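You operate a simulated robot arm through the tools that you are given. There is no shell and no other tool. Be economical: measure what you need, move in short steps, check, and stop when the job is done.

You are at the controls of a simulated two-armed robot. One attempt, no reset.

TASK
On the teal table, fold the grey cloth in half, so that its two long edges meet.

Only the result counts: the job must be done as asked and must still hold three seconds after the hand-in. Knocking over, shifting, dropping, spilling or breaking anything else fails it. Flat cloth is picked up by pressing the open fingertips on it (5 to 10 N) and closing them slowly along it; thin cloth reads only 2 to 8 mm in the jaws.

THE ROBOT
Two 7-joint arms with two-finger parallel grippers on one trunk, on a base that drives. Base frame: it is fixed to the floor where the robot stands at the start and does not move with it; the origin is under the middle of the robot, x ahead of it, y to its left, z up; the surface under the hand at the start is at about z = 0.8. Units: m, rad, N and s.
The left shoulder is at the start at [0.08, 0.131, 0.947], the right one opposite. With the tool pointing down near the work surface each hand reaches from about 0.4 to 0.86 m from the robot's upright axis, wherever it stands, measured 20 degrees to its own side. Places, roughly: teal table [1, -0.1, 0.8]. Payload 1.57 kg a hand.
The TCP of each hand is the grasp point between the finger pads, 0.03 m short of the fingertips. In the tool frame z runs along the fingers and y along their closing line. Largest opening 0.11 m; finger width 0.024, thickness 0.012; the body of the gripper, 0.048 by 0.112 m, starts 0.078 m behind the TCP.
Orientation is told as [roll, pitch, yaw] about the base's x, y, z axes, in that order, counted from this pose: with the fingers straight down and closing along the base's y, the tool's x points along the base's -x, its y along +y and its z along -z.

THE INTERFACE
- The arms move only by the tool send_rows. It takes "left_commands", "right_commands" or both (then of equal length, played together; a hand with none holds still); each is a list of rows, each a list of 2 entries, a list of its own where there are three numbers: the shift along the tool's x, y, z in m, then the turn, a rotation vector about the tool's x, y, z in rad. In form: [[[x, y, z], [ax, ay, az]], ...]. A call has 1 to 20 rows; each row is the pose to reach, as a shift and turn from the pose commanded when the call began, along the tool's axes at that moment. "left_claw" and "right_claw" are, for a hand that has rows, the finger opening in m, from 0 to 0.11, set as the call begins (left out, the last holds). Rows are played at 5 a second. More than 0.05 m and 0.15 rad between two rows, or a gripper value outside its range, and nothing of the call is played. A pose out of reach is approached as far as the arm can. The call stops where the force on the tool passes 40 N (or 10 N more than at its start, if that is more) or the arm is blocked; 0.2 s more then pass. Each finger travels about 0.108 m/s and halts on what it meets, pressing with about 35 N; the grip force reading is that of the motor and also rises with nothing between the fingers. The clock runs only during rows and for 0.2 s after the last one: add rows that repeat a pose to give the fingers time. It gives the time, the measured TCP pose, the force on the tool (base axes), the opening and the grip force at its end, in the units of the frame above (readings bear some noise), with the torque about the TCP (base axes, N m) and any sound that the robot's microphone picked up.
- Cameras (640 x 400 px; columns grow to the right, rows downward): "scene" is now at [-0.0566, 0.0086, 1.4087]; the picture's right is [0.09, -1.00, 0.00], its down [-0.68, -0.06, -0.73] and it looks along [0.73, 0.07, -0.68] (base axes); focal length 263 px, centre (320, 200). "left" rides on the left gripper at [0.07, -0.016, -0.141] in its tool frame; the picture's right is [0.23, 0.97, 0.00], its down [-0.85, 0.20, -0.48] and it looks along [-0.47, 0.11, 0.88] (tool axes); focal length 222 px, centre (320, 200). "right" rides on the right gripper at [0.07, 0.016, -0.141] in its tool frame; the picture's right is [-0.23, 0.97, 0.00], its down [-0.86, -0.20, -0.48] and it looks along [-0.47, -0.11, 0.88] (tool axes); focal length 222 px, centre (320, 200). There is no depth. A picture from a camera that has moved, and an enlarged one, comes with that camera's place and axes in the base frame and with its lens.
- get_image(camera): a new picture of that camera. It takes no simulated time.
- steer(legs): drives the robot by 1 to 6 legs, each [ahead, left, turn to the left] in m, m and rad, along the robot's own axes; the way and the turn of a leg run together, so that a leg with both is an arc; at most 1.5 m and 3.142 rad a leg. The arms and the cameras ride along, it lands a little off, and it stops where it bumps. It gives what a move gives.
- pan_tilt(pan, tilt): turns the head with the scene camera to pan (to the left, within 1.902 rad either way) and tilt (down, from -0.506 to 1.204), counted from straight ahead of the robot. It gives what a move gives.
- zoom(camera, box): a new picture of the part [left, top, right, bottom] of that camera's present view, enlarged. It takes no simulated time.
- hand_in(): hands the job in; it is judged then, once.

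Work in short steps. Places have to be worked out from the pictures, the camera data and where the tool is seen: move nearer, look again, correct. Check each grasp and each placing, and mend what went wrong. You have 120 turns and 92 pictures in all, those below and enlarged ones among them. Open the grippers and draw the arms clear of the work before you hand the job in, unless the task says otherwise; then end with one line.

The tools are called as name(argument=value, ...) on one line, values as JSON. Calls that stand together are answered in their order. send_rows: Moves the arms, as the interface text tells. Its arguments: {"type":"object","properties":{"left_commands":{"type":"array"},"left_claw":{"type":"number"},"right_commands":{"type":"array"},"right_claw":{"type":"number"}},"required":[]} The other tools are called the same way: steer (legs) drives the base; pan_tilt (pan, tilt) turns the head that bears the scene camera; get_image (camera) takes a picture; zoom (camera, box) takes an enlarged picture of a part of a camera's view; hand_in () hands the job in.

At the start:

```text
clock: 0.0
left_tool_pos: [0.6719, 0.2809, 1.0397]
left_ee_rot: [0.0, -0.002, 0.0]
left_wrist_force: [-0.3, 0.1, 1.1]
left_ft_torque: [-0.06, -0.01, -0.02]
left_grip_width: 0.1102
left_grip_force: 0.1
right_tool_pos: [0.5554, -0.2002, 1.0262]
right_ee_rot: [0.0, -0.001, 0.0]
right_wrist_force: [0.0, -0.1, 0.5]
right_ft_torque: [-0.01, -0.01, -0.01]
right_grip_width: 0.1102
right_grip_force: 0.1
robot x, y, heading: [0.0014, -0.0022, 0.0]
head pan, tilt: [0.093, 0.75]
```

scene: 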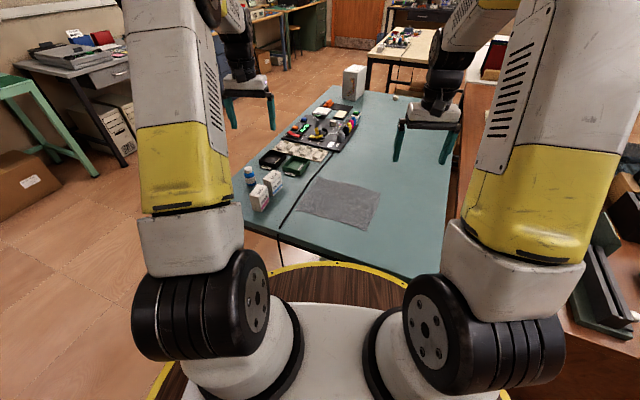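
right: 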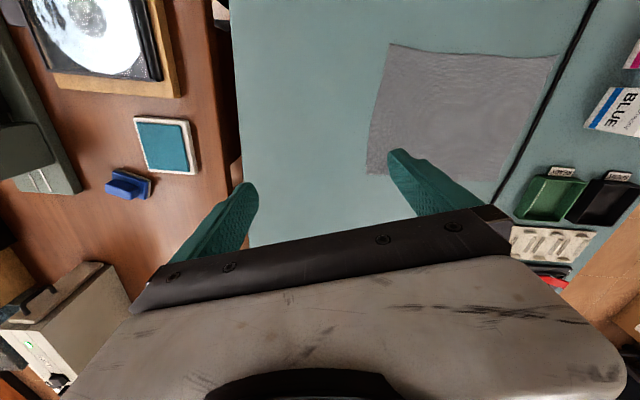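
left: 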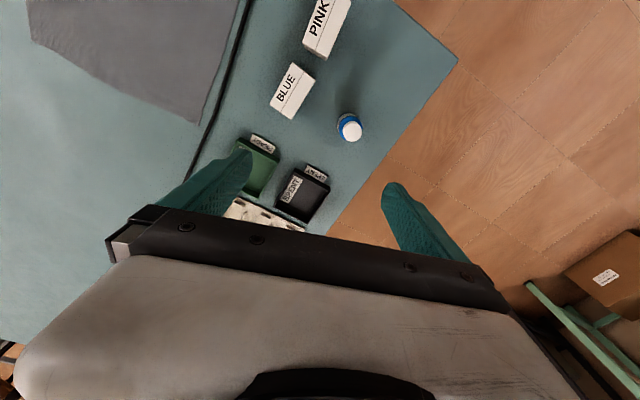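

I'll look at the cloth enlarged first to place its corners.

zoom(camera="scene", box=[240, 140, 400, 240])

zoom(camera="right", box=[320, 0, 640, 200])

```text
4.00 times, centred on (320, 190) of scene
camera zoom: at [-0.0566, 0.0086, 1.4087], right [0.09, -1.0, 0.0], down [-0.68, -0.06, -0.73], along [0.73, 0.07, -0.68], focal length 1052 px, centre (320, 240)
```

zoom: 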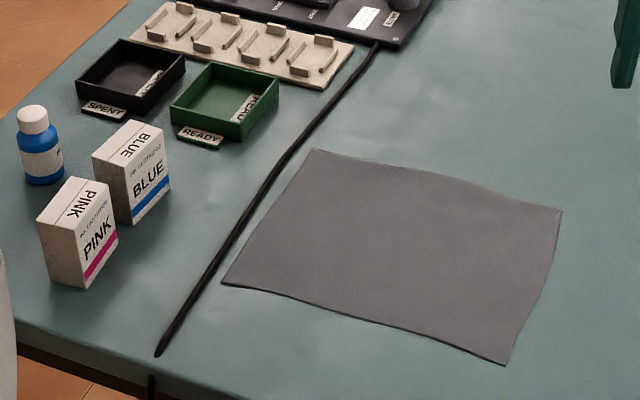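

```text
2.00 times, centred on (480, 100) of right
camera zoom: at [0.4859, -0.1852, 1.1683], right [0.23, 0.97, 0.0], down [0.86, -0.2, 0.48], along [0.47, -0.11, -0.88], focal length 444 px, centre (0, 400)
```

zoom: 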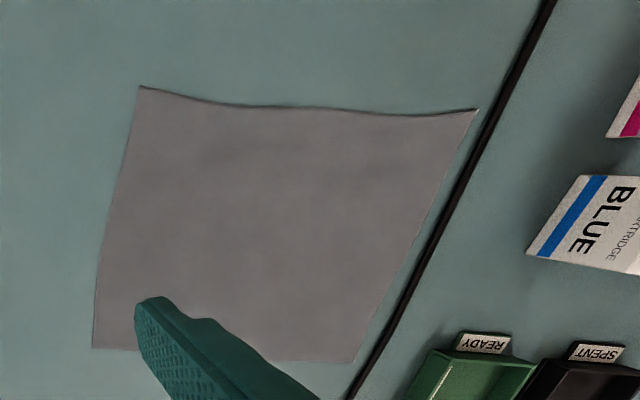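

The two views agree. The cloth corners are about A(0.721,0.088), B(0.653,-0.137), C(0.470,-0.082) and D(0.536,0.145), with z≈0.8, and the long edges are AB (far) and CD (near). I'll move both hands above the near edge, just inside corners D and C, closing along that edge with yaw ≈ -0.287.

send_rows(left_commands=[[[0.027, -0.0344, 0], [0, 0, 0.0574]], [[0.054, -0.0688, 0], [0, 0, 0.1148]], [[0.081, -0.1032, 0], [0, 0, 0.1722]], [[0.108, -0.1376, 0], [0, 0, 0.2296]], [[0.135, -0.172, 0], [0, 0, 0.287]], [[0.135, -0.172, 0.045], [0, 0, 0.287]], [[0.135, -0.172, 0.09], [0, 0, 0.287]], [[0.135, -0.172, 0.13], [0, 0, 0.287]], [[0.135, -0.172, 0.13], [0, 0, 0.287]]], right_commands=[[[0.0132, 0.03, 0], [0, 0, 0.0574]], [[0.0264, 0.06, 0], [0, 0, 0.1148]], [[0.0396, 0.09, 0], [0, 0, 0.1722]], [[0.0528, 0.12, 0], [0, 0, 0.2296]], [[0.066, 0.15, 0], [0, 0, 0.287]], [[0.066, 0.15, 0.045], [0, 0, 0.287]], [[0.066, 0.15, 0.09], [0, 0, 0.287]], [[0.066, 0.15, 0.117], [0, 0, 0.287]], [[0.066, 0.15, 0.117], [0, 0, 0.287]]], left_claw=0.04, right_claw=0.04)

```text
clock: 2.0
left_tool_pos: [0.5374, 0.1086, 0.9076]
left_ee_rot: [0.001, 0.0, -0.287]
left_wrist_force: [0.5, 0.2, -0.3]
left_ft_torque: [0.02, 0.02, -0.01]
left_grip_width: 0.0398
left_grip_force: 0.0
right_tool_pos: [0.4892, -0.0506, 0.9069]
right_ee_rot: [0.001, 0.0, -0.287]
right_wrist_force: [-0.5, 0.2, 0.0]
right_ft_torque: [-0.02, 0.0, 0.04]
right_grip_width: 0.0399
right_grip_force: 0.0
robot x, y, heading: [-0.0001, 0.0003, -0.001]
head pan, tilt: [0.093, 0.75]
```

Both hands arrived as commanded. I'll check how the fingertips line up with the corners.

get_image(camera="left")

get_image(camera="right")

```text
86 pictures are left
camera left: at [0.4662, 0.1129, 1.0492], right [0.06, 1.0, 0.0], down [0.88, -0.05, 0.48], along [0.48, -0.03, -0.88], focal length 222 px, centre (320, 200)
```

left: 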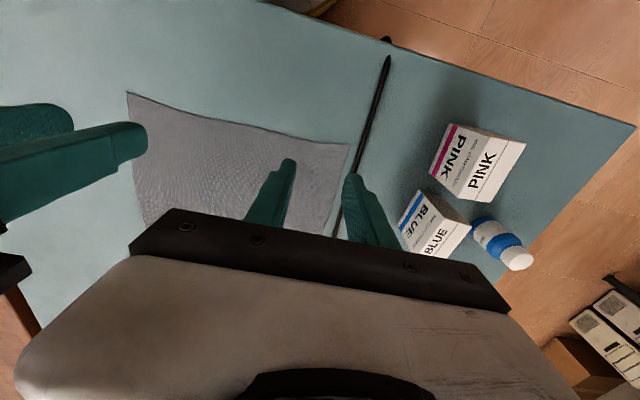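

```text
85 pictures are left
camera right: at [0.4268, -0.0155, 1.0504], right [0.49, 0.87, 0.0], down [0.76, -0.43, 0.48], along [0.42, -0.24, -0.88], focal length 222 px, centre (320, 200)
```

right: 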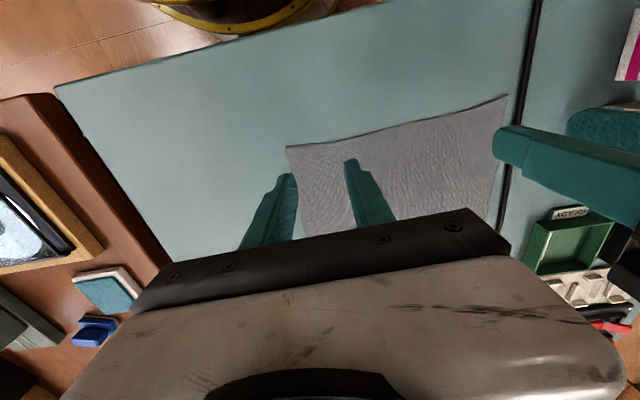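

Refined corners are D≈(0.5345,0.141) and C≈(0.467,-0.0825). I'll nudge both hands a few mm and descend to just above the cloth.

send_rows(left_commands=[[[0.002, -0.005, 0.03], [0, 0, 0]], [[0.002, -0.005, 0.06], [0, 0, 0]], [[0.002, -0.005, 0.072], [0, 0, 0]], [[0.002, -0.005, 0.072], [0, 0, 0]]], right_commands=[[[0.002, -0.002, 0.03], [0, 0, 0]], [[0.002, -0.002, 0.06], [0, 0, 0]], [[0.002, -0.002, 0.072], [0, 0, 0]], [[0.002, -0.002, 0.072], [0, 0, 0]]])

```text
clock: 3.0
left_tool_pos: [0.5332, 0.1049, 0.8366]
left_ee_rot: [0.001, 0.0, -0.286]
left_wrist_force: [0.3, 0.5, 0.3]
left_ft_torque: [0.01, 0.01, 0.01]
left_grip_width: 0.0402
left_grip_force: 0.0
right_tool_pos: [0.4859, -0.0518, 0.8361]
right_ee_rot: [0.0, 0.0, -0.287]
right_wrist_force: [-0.6, -0.1, 0.8]
right_ft_torque: [-0.03, 0.03, -0.03]
right_grip_width: 0.0401
right_grip_force: 0.0
robot x, y, heading: [-0.0012, 0.0006, 0.001]
head pan, tilt: [0.093, 0.75]
```

No contact yet. I'll lower both hands 4 mm in small steps and read the forces.

send_rows(left_commands=[[[0, 0, 0.002], [0, 0, 0]], [[0, 0, 0.004], [0, 0, 0]], [[0, 0, 0.004], [0, 0, 0]]], right_commands=[[[0, 0, 0.002], [0, 0, 0]], [[0, 0, 0.004], [0, 0, 0]], [[0, 0, 0.004], [0, 0, 0]]])

zoom(camera="left", box=[160, 60, 480, 260])

zoom(camera="right", box=[160, 60, 480, 260])

```text
clock: 3.8
left_tool_pos: [0.5329, 0.1046, 0.8337]
left_ee_rot: [0.002, -0.002, -0.287]
left_wrist_force: [0.0, -0.4, -0.2]
left_ft_torque: [-0.01, 0.0, 0.0]
left_grip_width: 0.0399
left_grip_force: 0.1
right_tool_pos: [0.4855, -0.052, 0.8321]
right_ee_rot: [0.001, -0.002, -0.287]
right_wrist_force: [-0.2, -0.1, -0.2]
right_ft_torque: [-0.02, 0.0, 0.01]
right_grip_width: 0.0399
right_grip_force: 0.1
robot x, y, heading: [-0.0008, -0.0, -0.001]
head pan, tilt: [0.093, 0.75]
```

```text
2.00 times, centred on (320, 160) of left
camera zoom: at [0.4631, 0.1093, 0.9741], right [0.06, 1.0, 0.0], down [0.88, -0.05, 0.48], along [0.48, -0.03, -0.88], focal length 444 px, centre (320, 280)
```

zoom: 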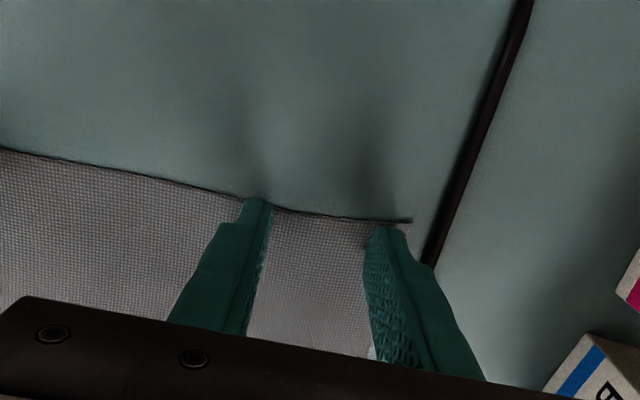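

```text
2.00 times, centred on (320, 160) of right
camera zoom: at [0.4244, -0.0174, 0.9751], right [0.49, 0.87, 0.0], down [0.76, -0.43, 0.48], along [0.42, -0.24, -0.88], focal length 444 px, centre (320, 280)
```

zoom: 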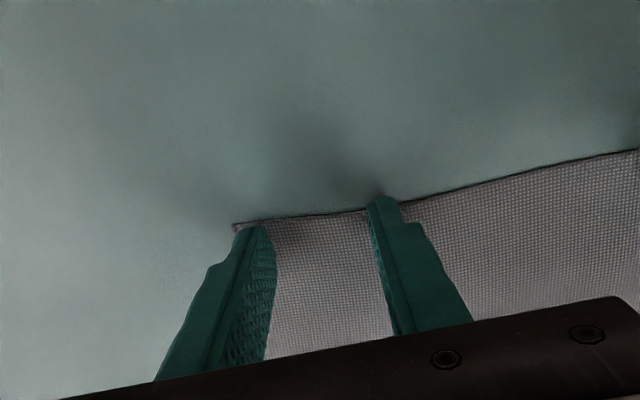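

The placement looks right, with the outer fingers about at the corners and the tips at the edge. There's no contact yet, so I'll lower further in 1 mm steps.

send_rows(left_commands=[[[0, 0, 0.001], [0, 0, 0]], [[0, 0, 0.002], [0, 0, 0]], [[0, 0, 0.002], [0, 0, 0]]], right_commands=[[[0, 0, 0.001], [0, 0, 0]], [[0, 0, 0.002], [0, 0, 0]], [[0, 0, 0.002], [0, 0, 0]]])

```text
clock: 4.6
left_tool_pos: [0.534, 0.1035, 0.8307]
left_ee_rot: [-0.001, -0.002, -0.287]
left_wrist_force: [0.4, 0.5, 2.8]
left_ft_torque: [0.02, 0.0, 0.0]
left_grip_width: 0.0401
left_grip_force: 0.1
right_tool_pos: [0.4865, -0.0532, 0.8309]
right_ee_rot: [0.0, -0.003, -0.287]
right_wrist_force: [-1.9, -0.3, 16.4]
right_ft_torque: [-0.21, 0.13, -0.03]
right_grip_width: 0.0401
right_grip_force: 0.1
robot x, y, heading: [-0.0016, -0.0014, 0.003]
head pan, tilt: [0.093, 0.75]
```

The left hand presses with 2.8 N and the right with 16 N. I'll adjust both toward about 8 N.

send_rows(left_commands=[[[0, 0, 0.0005], [0, 0, 0]], [[0, 0, 0.0005], [0, 0, 0]]], right_commands=[[[0, 0, -0.0006], [0, 0, 0]], [[0, 0, -0.0006], [0, 0, 0]]])

```text
clock: 5.2
left_tool_pos: [0.5325, 0.1033, 0.831]
left_ee_rot: [0.001, -0.002, -0.287]
left_wrist_force: [-1.0, 0.3, 13.8]
left_ft_torque: [0.06, 0.05, 0.01]
left_grip_width: 0.0401
left_grip_force: 0.0
right_tool_pos: [0.4858, -0.053, 0.8308]
right_ee_rot: [0.0, -0.001, -0.286]
right_wrist_force: [1.2, 1.1, 5.7]
right_ft_torque: [-0.02, -0.03, 0.01]
right_grip_width: 0.0399
right_grip_force: 0.2
robot x, y, heading: [0.0008, 0.0023, 0.0]
head pan, tilt: [0.093, 0.75]
```

The left hand is at 14 N, so I'll ease it 0.3 mm and begin closing both in small increments.

send_rows(left_commands=[[[0, 0, -0.0003], [0, 0, 0]], [[0, 0, -0.0003], [0, 0, 0]]], right_commands=[[[0, 0, 0.0001], [0, 0, 0]], [[0, 0, 0.0001], [0, 0, 0]]], left_claw=0.035, right_claw=0.035)

send_rows(left_commands=[[[0, 0, 0], [0, 0, 0]], [[0, 0, 0], [0, 0, 0]]], right_commands=[[[0, 0, 0], [0, 0, 0]], [[0, 0, 0], [0, 0, 0]]], left_claw=0.03, right_claw=0.03)

zoom(camera="left", box=[160, 60, 480, 260])

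zoom(camera="right", box=[160, 60, 480, 260])

```text
clock: 5.8
left_tool_pos: [0.5339, 0.1048, 0.8312]
left_ee_rot: [0.001, -0.002, -0.288]
left_wrist_force: [0.9, -2.1, 12.2]
left_ft_torque: [-0.03, -0.03, -0.03]
left_grip_width: 0.0358
left_grip_force: 0.8
right_tool_pos: [0.4855, -0.0532, 0.8312]
right_ee_rot: [-0.001, -0.001, -0.286]
right_wrist_force: [-0.7, 0.8, 8.2]
right_ft_torque: [-0.02, 0.03, -0.01]
right_grip_width: 0.0346
right_grip_force: 0.0
robot x, y, heading: [0.0019, -0.002, -0.0]
head pan, tilt: [0.093, 0.75]
```

```text
clock: 6.4
left_tool_pos: [0.5339, 0.1042, 0.8319]
left_ee_rot: [0.0, -0.001, -0.285]
left_wrist_force: [0.1, 0.8, 14.9]
left_ft_torque: [0.04, -0.02, 0.01]
left_grip_width: 0.0275
left_grip_force: 0.1
right_tool_pos: [0.4854, -0.0524, 0.831]
right_ee_rot: [0.001, 0.001, -0.286]
right_wrist_force: [1.1, 0.5, 6.8]
right_ft_torque: [-0.06, 0.02, -0.01]
right_grip_width: 0.0293
right_grip_force: 0.1
robot x, y, heading: [0.0001, 0.0014, 0.0]
head pan, tilt: [0.093, 0.75]
```

```text
2.00 times, centred on (320, 160) of left
camera zoom: at [0.4627, 0.1094, 0.9722], right [0.06, 1.0, 0.0], down [0.88, -0.05, 0.48], along [0.48, -0.03, -0.88], focal length 444 px, centre (320, 280)
```

zoom: 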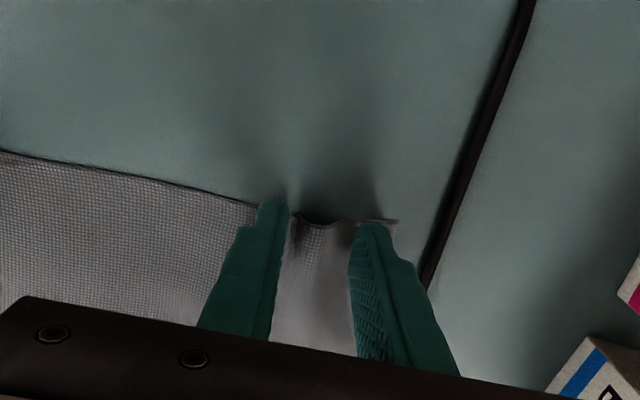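

```text
2.00 times, centred on (320, 160) of right
camera zoom: at [0.4243, -0.0175, 0.9737], right [0.49, 0.87, 0.0], down [0.76, -0.43, 0.48], along [0.42, -0.24, -0.88], focal length 444 px, centre (320, 280)
```

zoom: 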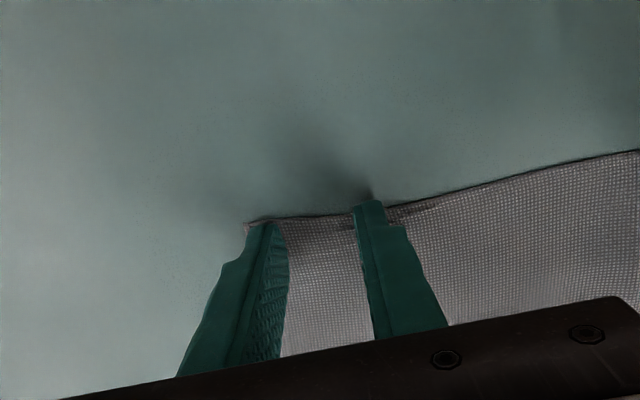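

The left cloth is buckling into a ridge, but the right one less clearly. I'll press the right slightly more, ease the left, and keep closing.

send_rows(left_commands=[[[0, 0, -0.0002], [0, 0, 0]], [[0, 0, -0.0002], [0, 0, 0]]], right_commands=[[[0, 0, 0.0002], [0, 0, 0]], [[0, 0, 0.0002], [0, 0, 0]]], left_claw=0.024, right_claw=0.024)

send_rows(left_commands=[[[0, 0, 0], [0, 0, 0]], [[0, 0, 0], [0, 0, 0]]], right_commands=[[[0, 0, 0], [0, 0, 0]], [[0, 0, 0], [0, 0, 0]]], left_claw=0.018, right_claw=0.018)

zoom(camera="left", box=[160, 60, 480, 260])

zoom(camera="right", box=[160, 60, 480, 260])

```text
clock: 7.0
left_tool_pos: [0.5336, 0.1054, 0.8317]
left_ee_rot: [0.0, -0.002, -0.288]
left_wrist_force: [-0.3, -0.3, 14.1]
left_ft_torque: [0.06, 0.02, 0.01]
left_grip_width: 0.0234
left_grip_force: 0.0
right_tool_pos: [0.4872, -0.0527, 0.8309]
right_ee_rot: [0.0, 0.0, -0.286]
right_wrist_force: [0.0, 1.3, 10.3]
right_ft_torque: [-0.04, 0.03, -0.01]
right_grip_width: 0.0238
right_grip_force: 0.0
robot x, y, heading: [0.0032, 0.0018, 0.003]
head pan, tilt: [0.093, 0.75]
```

```text
clock: 7.6
left_tool_pos: [0.5339, 0.1051, 0.8315]
left_ee_rot: [-0.001, -0.003, -0.286]
left_wrist_force: [0.3, -1.0, 14.1]
left_ft_torque: [0.02, 0.01, 0.01]
left_grip_width: 0.0157
left_grip_force: 0.0
right_tool_pos: [0.4864, -0.0528, 0.8314]
right_ee_rot: [0.0, 0.0, -0.285]
right_wrist_force: [0.3, 0.6, 11.5]
right_ft_torque: [-0.03, 0.0, 0.02]
right_grip_width: 0.0163
right_grip_force: 0.0
robot x, y, heading: [0.0006, -0.0013, -0.004]
head pan, tilt: [0.093, 0.75]
```

```text
2.00 times, centred on (320, 160) of left
camera zoom: at [0.4626, 0.1091, 0.9722], right [0.06, 1.0, 0.0], down [0.88, -0.05, 0.48], along [0.48, -0.03, -0.88], focal length 444 px, centre (320, 280)
```

zoom: 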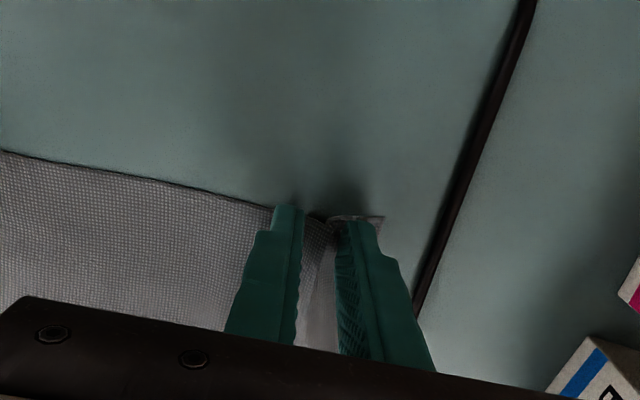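

```text
2.00 times, centred on (320, 160) of right
camera zoom: at [0.4243, -0.0175, 0.9737], right [0.49, 0.87, 0.0], down [0.76, -0.43, 0.48], along [0.42, -0.24, -0.88], focal length 444 px, centre (320, 280)
```

zoom: 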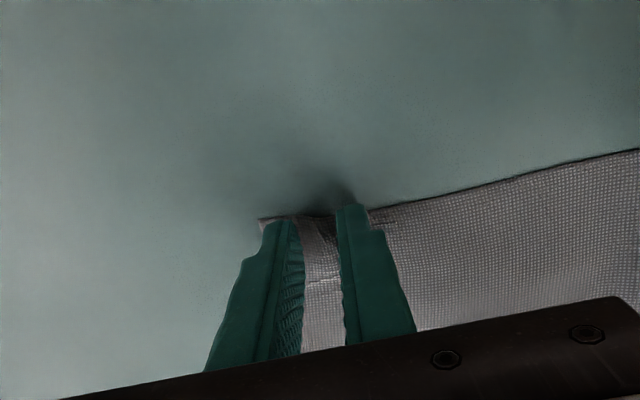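

Both sides now bunch between the fingers. I'll continue closing until they grip.

send_rows(left_commands=[[[0, 0, 0], [0, 0, 0]], [[0, 0, 0], [0, 0, 0]]], right_commands=[[[0, 0, 0], [0, 0, 0]], [[0, 0, 0], [0, 0, 0]]], left_claw=0.01, right_claw=0.01)

send_rows(left_commands=[[[0, 0, 0], [0, 0, 0]], [[0, 0, 0], [0, 0, 0]], [[0, 0, 0], [0, 0, 0]]], right_commands=[[[0, 0, 0], [0, 0, 0]], [[0, 0, 0], [0, 0, 0]], [[0, 0, 0], [0, 0, 0]]], left_claw=0.0, right_claw=0.0)

zoom(camera="left", box=[160, 60, 480, 260])

zoom(camera="right", box=[160, 60, 480, 260])

```text
clock: 8.2
left_tool_pos: [0.5332, 0.1037, 0.8308]
left_ee_rot: [0.002, -0.001, -0.287]
left_wrist_force: [-0.3, -3.6, 13.7]
left_ft_torque: [-0.12, 0.06, 0.03]
left_grip_width: 0.0109
left_grip_force: 1.0
right_tool_pos: [0.4857, -0.0516, 0.832]
right_ee_rot: [-0.001, 0.0, -0.288]
right_wrist_force: [0.8, 3.8, 10.6]
right_ft_torque: [0.05, 0.0, 0.02]
right_grip_width: 0.0107
right_grip_force: 0.2
robot x, y, heading: [-0.0005, -0.0008, 0.002]
head pan, tilt: [0.093, 0.75]
```

```text
clock: 9.0
left_tool_pos: [0.5326, 0.1036, 0.8306]
left_ee_rot: [-0.001, -0.001, -0.29]
left_wrist_force: [-6.3, -23.4, 14.5]
left_ft_torque: [-0.7, 0.17, -0.05]
left_grip_width: 0.0021
left_grip_force: 23.6
right_tool_pos: [0.4873, -0.0518, 0.832]
right_ee_rot: [0.0, -0.002, -0.285]
right_wrist_force: [5.6, 21.9, 3.4]
right_ft_torque: [0.64, -0.17, 0.12]
right_grip_width: 0.0017
right_grip_force: 23.2
robot x, y, heading: [-0.0027, -0.0005, -0.001]
head pan, tilt: [0.093, 0.75]
```

```text
2.00 times, centred on (320, 160) of left
camera zoom: at [0.4624, 0.1076, 0.9723], right [0.06, 1.0, 0.0], down [0.88, -0.05, 0.48], along [0.48, -0.03, -0.88], focal length 444 px, centre (320, 280)
```

zoom: 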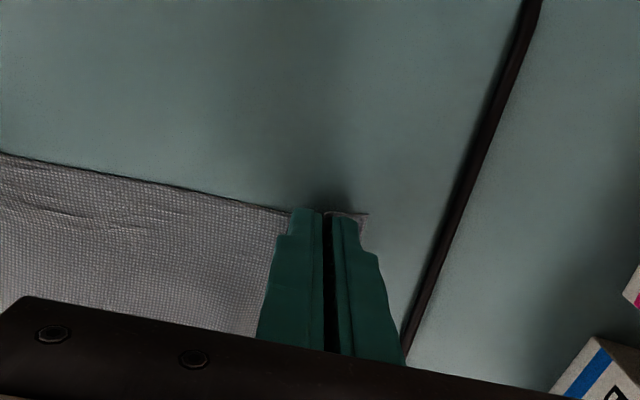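

```text
2.00 times, centred on (320, 160) of right
camera zoom: at [0.4244, -0.0168, 0.9738], right [0.49, 0.87, 0.0], down [0.76, -0.43, 0.48], along [0.42, -0.23, -0.88], focal length 444 px, centre (320, 280)
```

zoom: 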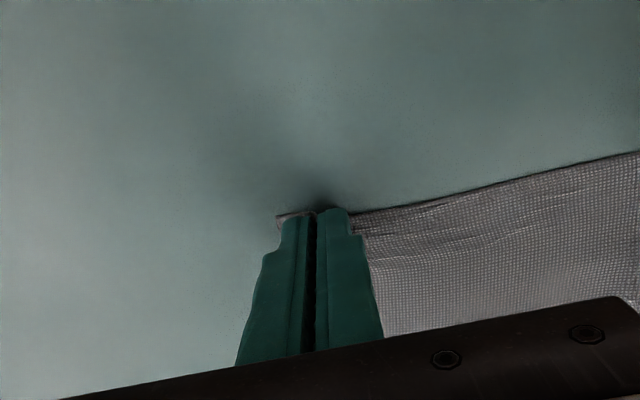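

Both hands are closed at about 2 mm, and the cloth between them is taut (about 23 N pulling inward). I'll bring the hands 5 mm closer each and lift 25 mm to test the grasp.

send_rows(left_commands=[[[0, -0.003, 0], [0, 0, 0]], [[0, -0.005, -0.005], [0, 0, 0]], [[0, -0.005, -0.015], [0, 0, 0]], [[0, -0.005, -0.025], [0, 0, 0]], [[0, -0.005, -0.025], [0, 0, 0]]], right_commands=[[[0, 0.003, 0], [0, 0, 0]], [[0, 0.005, -0.005], [0, 0, 0]], [[0, 0.005, -0.015], [0, 0, 0]], [[0, 0.005, -0.025], [0, 0, 0]], [[0, 0.005, -0.025], [0, 0, 0]]])

get_image(camera="left")

get_image(camera="right")

zoom(camera="scene", box=[240, 140, 400, 240])

```text
clock: 10.2
left_tool_pos: [0.5324, 0.1005, 0.8553]
left_ee_rot: [0.001, -0.001, -0.286]
left_wrist_force: [-1.4, -5.4, 0.2]
left_ft_torque: [-0.18, 0.06, 0.0]
left_grip_width: 0.0021
left_grip_force: 23.6
right_tool_pos: [0.487, -0.049, 0.856]
right_ee_rot: [-0.003, 0.0, -0.291]
right_wrist_force: [1.3, 5.7, -0.2]
right_ft_torque: [0.16, -0.06, 0.06]
right_grip_width: 0.0019
right_grip_force: 23.9
robot x, y, heading: [0.0001, 0.0005, -0.002]
head pan, tilt: [0.093, 0.75]
```

```text
76 pictures are left
camera left: at [0.4619, 0.1046, 0.997], right [0.06, 1.0, 0.0], down [0.88, -0.05, 0.48], along [0.48, -0.03, -0.88], focal length 222 px, centre (320, 200)
```

left: 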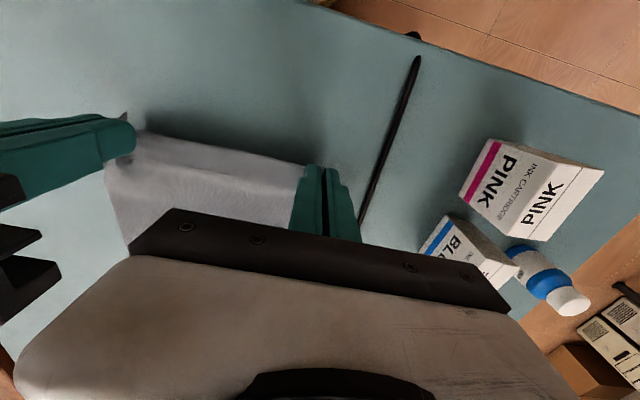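

```text
75 pictures are left
camera right: at [0.4256, -0.0132, 0.9986], right [0.49, 0.87, 0.0], down [0.76, -0.43, 0.48], along [0.41, -0.24, -0.88], focal length 222 px, centre (320, 200)
```

right: 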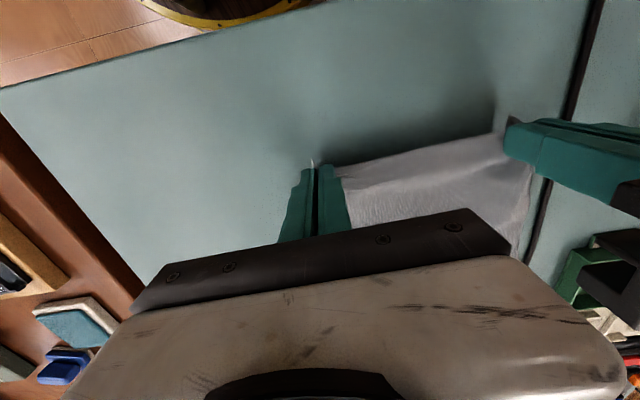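

```text
4.00 times, centred on (320, 190) of scene
camera zoom: at [-0.0566, 0.0086, 1.4087], right [0.09, -1.0, 0.0], down [-0.68, -0.06, -0.73], along [0.73, 0.07, -0.68], focal length 1052 px, centre (320, 240)
```

zoom: 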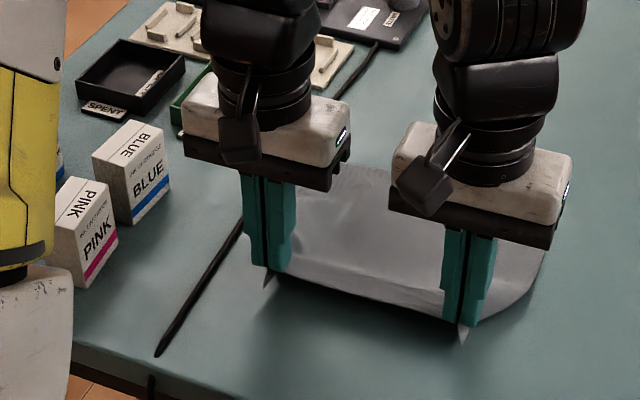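

Both hands hold the edge, but they grip a strip about 21 mm deep that won't flip well when folded. I'll lay it back down, reopen while touching to spread the ridge, and regrasp only the outer 12 mm or so.

send_rows(left_commands=[[[0, 0, 0.012], [0, 0, 0]], [[0, 0.003, 0.023], [0, 0, 0]], [[0, 0.003, 0.0245], [0, 0, 0]], [[0, 0.003, 0.0245], [0, 0, 0]]], right_commands=[[[0, 0, 0.012], [0, 0, 0]], [[0, -0.003, 0.023], [0, 0, 0]], [[0, -0.003, 0.0245], [0, 0, 0]], [[0, -0.003, 0.0245], [0, 0, 0]]])

send_rows(left_commands=[[[0, 0, 0], [0, 0, 0]], [[0, 0, 0], [0, 0, 0]]], right_commands=[[[0, 0, 0], [0, 0, 0]], [[0, 0, 0], [0, 0, 0]]], left_claw=0.02, right_claw=0.02)

send_rows(left_commands=[[[0, 0, 0], [0, 0, 0]], [[0, 0, 0], [0, 0, 0]], [[0, 0, -0.01], [0, 0, 0]], [[0, 0, -0.03], [0, 0, 0]], [[0, 0, -0.03], [0, 0, 0]]], right_commands=[[[0, 0, 0], [0, 0, 0]], [[0, 0, 0], [0, 0, 0]], [[0, 0, -0.01], [0, 0, 0]], [[0, 0, -0.03], [0, 0, 0]], [[0, 0, -0.03], [0, 0, 0]]], left_claw=0.042, right_claw=0.042)

get_image(camera="left")

get_image(camera="right")

```text
clock: 11.2
left_tool_pos: [0.534, 0.1017, 0.8312]
left_ee_rot: [-0.001, -0.003, -0.287]
left_wrist_force: [-4.1, -14.1, 9.8]
left_ft_torque: [-0.41, 0.11, -0.08]
left_grip_width: 0.0022
left_grip_force: 23.4
right_tool_pos: [0.4876, -0.0509, 0.8317]
right_ee_rot: [0.003, 0.0, -0.285]
right_wrist_force: [3.8, 12.4, 0.4]
right_ft_torque: [0.4, -0.09, 0.08]
right_grip_width: 0.0019
right_grip_force: 23.6
robot x, y, heading: [-0.0009, -0.0029, 0.002]
head pan, tilt: [0.093, 0.75]
```

```text
clock: 11.8
left_tool_pos: [0.5322, 0.1028, 0.8315]
left_ee_rot: [0.002, -0.002, -0.288]
left_wrist_force: [0.9, 0.8, 11.0]
left_ft_torque: [0.16, -0.1, 0.0]
left_grip_width: 0.0211
left_grip_force: 0.7
right_tool_pos: [0.4872, -0.0525, 0.8309]
right_ee_rot: [0.001, 0.0, -0.287]
right_wrist_force: [-0.1, 0.6, -0.3]
right_ft_torque: [0.04, 0.0, -0.03]
right_grip_width: 0.0198
right_grip_force: 0.0
robot x, y, heading: [-0.0006, -0.0036, 0.0]
head pan, tilt: [0.093, 0.75]
```

```text
clock: 13.0
left_tool_pos: [0.5323, 0.1031, 0.8603]
left_ee_rot: [0.0, 0.0, -0.288]
left_wrist_force: [0.9, -0.3, -0.9]
left_ft_torque: [-0.01, -0.03, 0.01]
left_grip_width: 0.0418
left_grip_force: 0.1
right_tool_pos: [0.4867, -0.0495, 0.8606]
right_ee_rot: [-0.001, 0.001, -0.286]
right_wrist_force: [-0.1, -1.2, -0.1]
right_ft_torque: [0.01, 0.01, 0.03]
right_grip_width: 0.042
right_grip_force: 0.0
robot x, y, heading: [0.0006, -0.0013, 0.001]
head pan, tilt: [0.093, 0.75]
```

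```text
73 pictures are left
camera left: at [0.462, 0.1072, 1.0021], right [0.06, 1.0, 0.0], down [0.88, -0.05, 0.48], along [0.48, -0.03, -0.88], focal length 222 px, centre (320, 200)
```

left: 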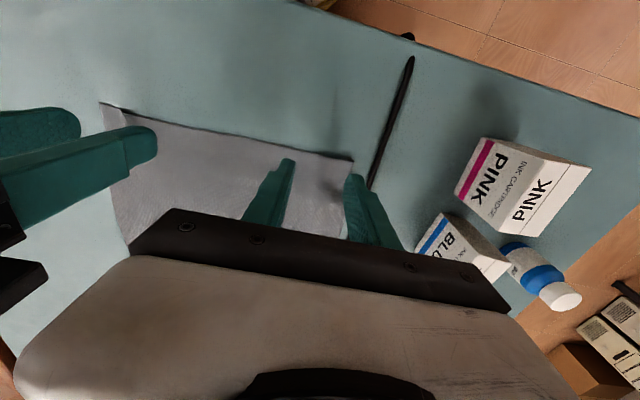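

```text
72 pictures are left
camera right: at [0.4252, -0.0152, 1.0043], right [0.49, 0.87, 0.0], down [0.76, -0.43, 0.48], along [0.42, -0.24, -0.88], focal length 222 px, centre (320, 200)
```

right: 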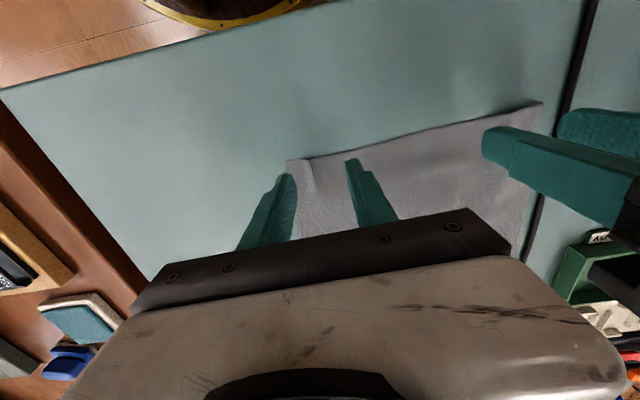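

The cloth recovered almost flat, with D≈(0.531,0.134) and C≈(0.470,-0.076), so the TCPs are about 9 mm inside the edge. I'll shift them 9 mm toward the edge and 3 mm inward, open to 0.036, and press again.

send_rows(left_commands=[[[0.009, -0.003, 0], [0, 0, 0]], [[0.009, -0.003, 0.015], [0, 0, 0]], [[0.009, -0.003, 0.027], [0, 0, 0]], [[0.009, -0.003, 0.0294], [0, 0, 0]], [[0.009, -0.003, 0.0294], [0, 0, 0]]], right_commands=[[[0.009, 0.003, 0], [0, 0, 0]], [[0.009, 0.003, 0.015], [0, 0, 0]], [[0.009, 0.003, 0.027], [0, 0, 0]], [[0.009, 0.003, 0.0303], [0, 0, 0]], [[0.009, 0.003, 0.0303], [0, 0, 0]]], left_claw=0.036, right_claw=0.036)

zoom(camera="left", box=[160, 60, 480, 260])

zoom(camera="right", box=[160, 60, 480, 260])

```text
clock: 14.2
left_tool_pos: [0.5221, 0.1029, 0.8316]
left_ee_rot: [0.0, 0.0, -0.286]
left_wrist_force: [-0.7, 0.6, 1.0]
left_ft_torque: [0.0, 0.02, -0.01]
left_grip_width: 0.0359
left_grip_force: 0.0
right_tool_pos: [0.4793, -0.045, 0.832]
right_ee_rot: [0.0, 0.001, -0.285]
right_wrist_force: [0.7, 0.2, 3.4]
right_ft_torque: [-0.03, -0.01, 0.03]
right_grip_width: 0.0358
right_grip_force: 0.0
robot x, y, heading: [-0.0013, -0.0015, -0.002]
head pan, tilt: [0.093, 0.75]
```

```text
2.00 times, centred on (320, 160) of left
camera zoom: at [0.4526, 0.1073, 0.9732], right [0.06, 1.0, 0.0], down [0.88, -0.05, 0.48], along [0.48, -0.03, -0.88], focal length 444 px, centre (320, 280)
```

zoom: 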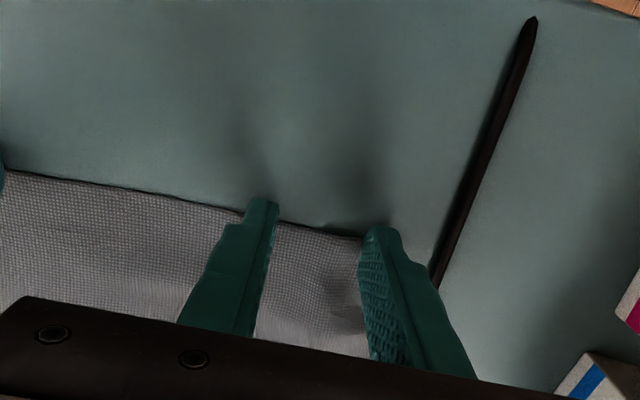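

```text
2.00 times, centred on (320, 160) of right
camera zoom: at [0.4176, -0.01, 0.9739], right [0.49, 0.87, 0.0], down [0.76, -0.43, 0.48], along [0.42, -0.24, -0.88], focal length 444 px, centre (320, 280)
```

zoom: 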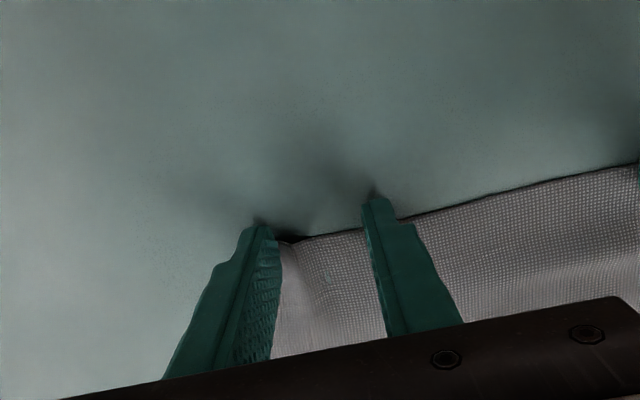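

The fingers now overlap about 12 mm of the edge. I'll press a bit more and close stepwise.

send_rows(left_commands=[[[0, 0, 0.0005], [0, 0, 0]], [[0, 0, 0.0005], [0, 0, 0]]], right_commands=[[[0, 0, 0.0003], [0, 0, 0]], [[0, 0, 0.0003], [0, 0, 0]]], left_claw=0.031, right_claw=0.031)

send_rows(left_commands=[[[0, 0, 0], [0, 0, 0]], [[0, 0, 0], [0, 0, 0]]], right_commands=[[[0, 0, 0], [0, 0, 0]], [[0, 0, 0], [0, 0, 0]]], left_claw=0.026, right_claw=0.026)

zoom(camera="left", box=[160, 60, 480, 260])

zoom(camera="right", box=[160, 60, 480, 260])

```text
clock: 14.8
left_tool_pos: [0.5223, 0.1029, 0.8324]
left_ee_rot: [-0.001, -0.003, -0.286]
left_wrist_force: [-0.6, 0.1, 6.3]
left_ft_torque: [0.14, -0.08, 0.03]
left_grip_width: 0.0314
left_grip_force: 0.1
right_tool_pos: [0.4805, -0.0454, 0.831]
right_ee_rot: [0.0, 0.0, -0.286]
right_wrist_force: [1.8, 0.4, 2.4]
right_ft_torque: [-0.03, -0.09, 0.02]
right_grip_width: 0.0304
right_grip_force: 0.0
robot x, y, heading: [0.0013, 0.0011, 0.004]
head pan, tilt: [0.093, 0.75]
```

```text
clock: 15.4
left_tool_pos: [0.5234, 0.1026, 0.8315]
left_ee_rot: [0.0, -0.003, -0.287]
left_wrist_force: [0.4, -1.6, 8.2]
left_ft_torque: [0.09, -0.12, -0.03]
left_grip_width: 0.025
left_grip_force: 0.0
right_tool_pos: [0.4793, -0.045, 0.8303]
right_ee_rot: [0.002, 0.001, -0.286]
right_wrist_force: [0.5, -0.9, 3.0]
right_ft_torque: [-0.05, 0.03, -0.01]
right_grip_width: 0.0253
right_grip_force: 0.0
robot x, y, heading: [0.0019, -0.0005, -0.001]
head pan, tilt: [0.093, 0.75]
```

```text
2.00 times, centred on (320, 160) of left
camera zoom: at [0.4525, 0.1069, 0.9726], right [0.06, 1.0, 0.0], down [0.88, -0.05, 0.48], along [0.48, -0.03, -0.88], focal length 444 px, centre (320, 280)
```

zoom: 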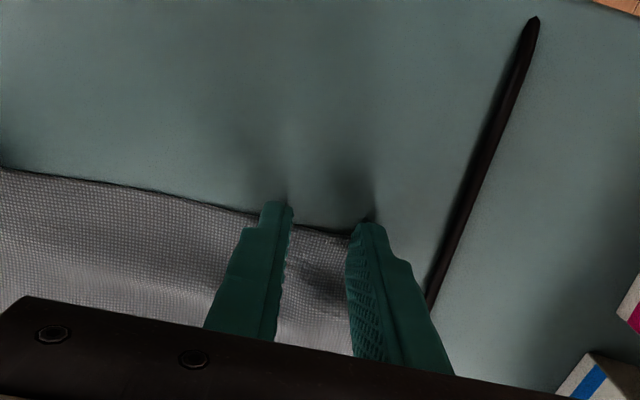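

```text
2.00 times, centred on (320, 160) of right
camera zoom: at [0.4175, -0.0101, 0.9738], right [0.49, 0.87, 0.0], down [0.76, -0.43, 0.48], along [0.42, -0.24, -0.88], focal length 444 px, centre (320, 280)
```

zoom: 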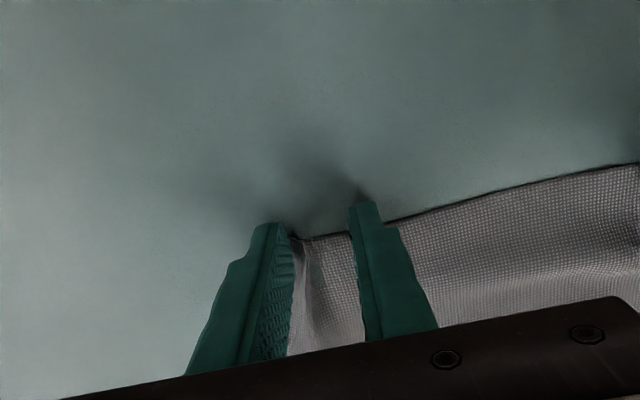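

It is gathering well. I'll press a touch more on the right and keep closing.

send_rows(left_commands=[[[0, 0, 0], [0, 0, 0]], [[0, 0, 0], [0, 0, 0]]], right_commands=[[[0, 0, 0.0003], [0, 0, 0]], [[0, 0, 0.0003], [0, 0, 0]]], left_claw=0.02, right_claw=0.02)

send_rows(left_commands=[[[0, 0, 0], [0, 0, 0]], [[0, 0, 0], [0, 0, 0]]], right_commands=[[[0, 0, 0], [0, 0, 0]], [[0, 0, 0], [0, 0, 0]]], left_claw=0.014, right_claw=0.014)

send_rows(left_commands=[[[0, 0, 0], [0, 0, 0]], [[0, 0, 0], [0, 0, 0]]], right_commands=[[[0, 0, 0], [0, 0, 0]], [[0, 0, 0], [0, 0, 0]]], left_claw=0.008, right_claw=0.008)

send_rows(left_commands=[[[0, 0, 0], [0, 0, 0]], [[0, 0, 0], [0, 0, 0]], [[0, 0, 0], [0, 0, 0]]], right_commands=[[[0, 0, 0], [0, 0, 0]], [[0, 0, 0], [0, 0, 0]], [[0, 0, 0], [0, 0, 0]]], left_claw=0.0, right_claw=0.0)

zoom(camera="left", box=[160, 60, 480, 260])

zoom(camera="right", box=[160, 60, 480, 260])

```text
clock: 16.0
left_tool_pos: [0.5222, 0.1017, 0.8316]
left_ee_rot: [-0.001, -0.001, -0.287]
left_wrist_force: [0.2, -0.5, 8.1]
left_ft_torque: [0.07, -0.08, -0.01]
left_grip_width: 0.0192
left_grip_force: 0.1
right_tool_pos: [0.4783, -0.0461, 0.832]
right_ee_rot: [-0.002, -0.001, -0.287]
right_wrist_force: [-0.9, -0.2, 8.7]
right_ft_torque: [-0.03, -0.04, -0.02]
right_grip_width: 0.019
right_grip_force: 0.2
robot x, y, heading: [0.0023, -0.0006, -0.007]
head pan, tilt: [0.093, 0.75]
```

```text
clock: 16.6
left_tool_pos: [0.5226, 0.1028, 0.832]
left_ee_rot: [0.002, -0.002, -0.285]
left_wrist_force: [0.0, -0.4, 8.3]
left_ft_torque: [0.09, -0.06, 0.02]
left_grip_width: 0.0131
left_grip_force: 0.1
right_tool_pos: [0.4801, -0.0446, 0.8313]
right_ee_rot: [0.0, 0.0, -0.285]
right_wrist_force: [-0.3, -0.4, 8.4]
right_ft_torque: [-0.03, -0.08, 0.02]
right_grip_width: 0.0128
right_grip_force: 0.0
robot x, y, heading: [0.001, 0.0002, 0.0]
head pan, tilt: [0.093, 0.75]
```

```text
clock: 17.2
left_tool_pos: [0.522, 0.1024, 0.8329]
left_ee_rot: [0.002, -0.001, -0.287]
left_wrist_force: [-0.2, 0.0, 8.6]
left_ft_torque: [0.09, -0.05, 0.04]
left_grip_width: 0.0073
left_grip_force: 0.0
right_tool_pos: [0.4801, -0.0451, 0.8318]
right_ee_rot: [-0.001, 0.001, -0.286]
right_wrist_force: [0.5, -0.2, 10.3]
right_ft_torque: [-0.03, -0.1, 0.03]
right_grip_width: 0.0073
right_grip_force: 0.1
robot x, y, heading: [-0.0023, -0.0013, 0.001]
head pan, tilt: [0.093, 0.75]
```

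```text
clock: 18.0
left_tool_pos: [0.5238, 0.1022, 0.8322]
left_ee_rot: [0.0, 0.001, -0.286]
left_wrist_force: [-0.2, 2.2, 7.5]
left_ft_torque: [0.1, -0.04, 0.03]
left_grip_width: 0.0
left_grip_force: 21.7
right_tool_pos: [0.4799, -0.0453, 0.8316]
right_ee_rot: [-0.002, 0.0, -0.286]
right_wrist_force: [0.1, -1.8, 13.7]
right_ft_torque: [-0.09, -0.08, 0.0]
right_grip_width: 0.0021
right_grip_force: 23.9
robot x, y, heading: [0.0031, 0.0013, -0.0]
head pan, tilt: [0.093, 0.75]
```

```text
2.00 times, centred on (320, 160) of left
camera zoom: at [0.4523, 0.1071, 0.9727], right [0.06, 1.0, 0.0], down [0.88, -0.05, 0.48], along [0.48, -0.03, -0.88], focal length 444 px, centre (320, 280)
```

zoom: 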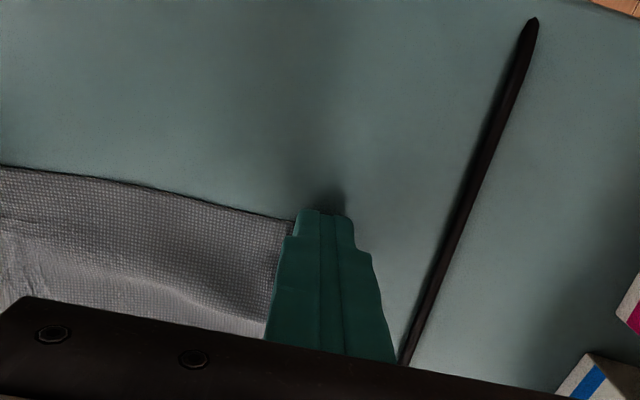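

```text
2.00 times, centred on (320, 160) of right
camera zoom: at [0.4176, -0.0101, 0.9737], right [0.49, 0.87, 0.0], down [0.76, -0.43, 0.48], along [0.42, -0.24, -0.88], focal length 444 px, centre (320, 280)
```

zoom: 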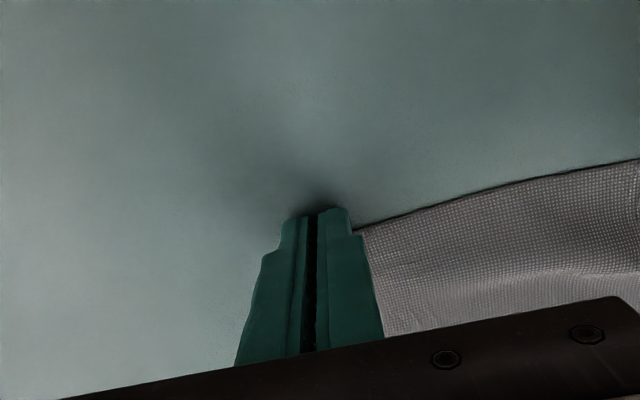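

The right hand holds 2.1 mm, but the left closed on nothing. I'll lift only the left by 30 mm, open it, and look at where the corner is.

send_rows(left_commands=[[[0, 0, -0.01], [0, 0, 0]], [[0, 0, -0.03], [0, 0, 0]], [[0, 0, -0.03], [0, 0, 0]]])

send_rows(left_commands=[[[0, 0, 0], [0, 0, 0]], [[0, 0, 0], [0, 0, 0]]], left_claw=0.04)

zoom(camera="left", box=[80, 50, 480, 300])

get_image(camera="right")

```text
clock: 18.8
left_tool_pos: [0.5231, 0.1021, 0.8625]
left_ee_rot: [0.001, -0.001, -0.287]
left_wrist_force: [-1.1, 0.1, -0.4]
left_ft_torque: [-0.01, 0.06, -0.01]
left_grip_width: 0.0
left_grip_force: 21.4
right_tool_pos: [0.4799, -0.0453, 0.8316]
right_ee_rot: [0.0, 0.0, -0.287]
right_wrist_force: [-1.6, -3.3, 16.9]
right_ft_torque: [-0.14, -0.12, -0.02]
right_grip_width: 0.0021
right_grip_force: 23.2
robot x, y, heading: [0.0028, -0.0006, 0.004]
head pan, tilt: [0.093, 0.75]
```

```text
clock: 19.4
left_tool_pos: [0.5211, 0.1017, 0.8624]
left_ee_rot: [0.001, 0.001, -0.286]
left_wrist_force: [0.8, -0.1, 0.2]
left_ft_torque: [0.02, 0.02, -0.01]
left_grip_width: 0.0398
left_grip_force: 0.0
right_tool_pos: [0.4805, -0.0458, 0.8306]
right_ee_rot: [-0.001, 0.001, -0.286]
right_wrist_force: [-1.9, -3.3, 17.6]
right_ft_torque: [-0.16, -0.09, -0.03]
right_grip_width: 0.0022
right_grip_force: 23.2
robot x, y, heading: [-0.0046, 0.0034, 0.003]
head pan, tilt: [0.093, 0.75]
```

```text
1.60 times, centred on (280, 175) of left
camera zoom: at [0.4519, 0.1067, 1.0029], right [0.06, 1.0, 0.0], down [0.88, -0.05, 0.48], along [0.48, -0.03, -0.88], focal length 355 px, centre (384, 240)
```

zoom: 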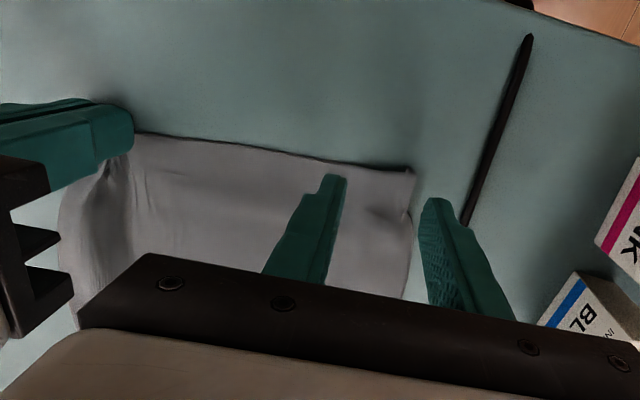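

```text
64 pictures are left
camera right: at [0.4176, -0.0101, 0.9737], right [0.49, 0.87, 0.0], down [0.76, -0.43, 0.48], along [0.42, -0.24, -0.88], focal length 222 px, centre (320, 200)
```

right: 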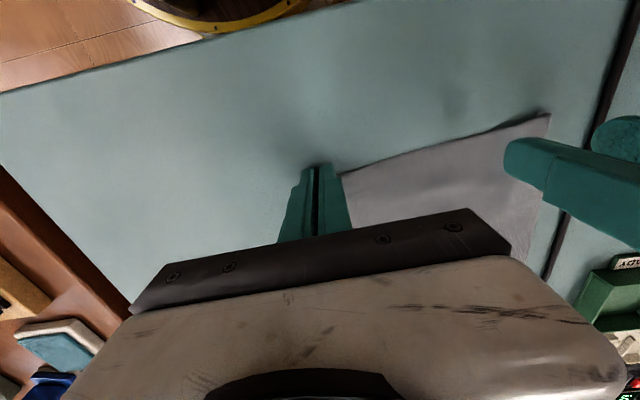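

Corner D is now at about (0.519,0.122), so the outer finger was off the cloth. I'll shift the left hand 16 mm inward and 5 mm toward the edge, open to 0.032, and press.

send_rows(left_commands=[[[0.005, -0.016, 0], [0, 0, 0]], [[0.005, -0.016, 0.015], [0, 0, 0]], [[0.005, -0.016, 0.027], [0, 0, 0]], [[0.005, -0.016, 0.0301], [0, 0, 0]], [[0.005, -0.016, 0.0301], [0, 0, 0]]], left_claw=0.032)

zoom(camera="left", box=[160, 60, 480, 260])

```text
clock: 20.6
left_tool_pos: [0.514, 0.0872, 0.8324]
left_ee_rot: [0.0, 0.0, -0.286]
left_wrist_force: [-0.2, 0.4, 0.4]
left_ft_torque: [0.03, 0.02, -0.01]
left_grip_width: 0.032
left_grip_force: 0.2
right_tool_pos: [0.4797, -0.0454, 0.8315]
right_ee_rot: [0.0, 0.0, -0.286]
right_wrist_force: [0.1, -2.7, 17.8]
right_ft_torque: [-0.16, -0.12, -0.04]
right_grip_width: 0.0022
right_grip_force: 23.5
robot x, y, heading: [-0.002, -0.0002, -0.004]
head pan, tilt: [0.093, 0.75]
```

```text
2.00 times, centred on (320, 160) of left
camera zoom: at [0.4431, 0.0926, 0.973], right [0.06, 1.0, 0.0], down [0.88, -0.05, 0.48], along [0.48, -0.03, -0.88], focal length 444 px, centre (320, 280)
```

zoom: 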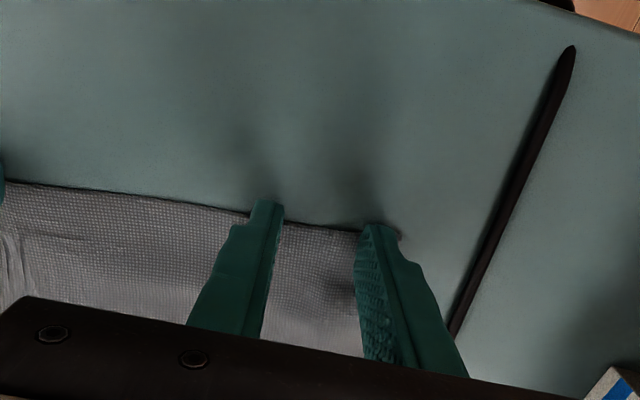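

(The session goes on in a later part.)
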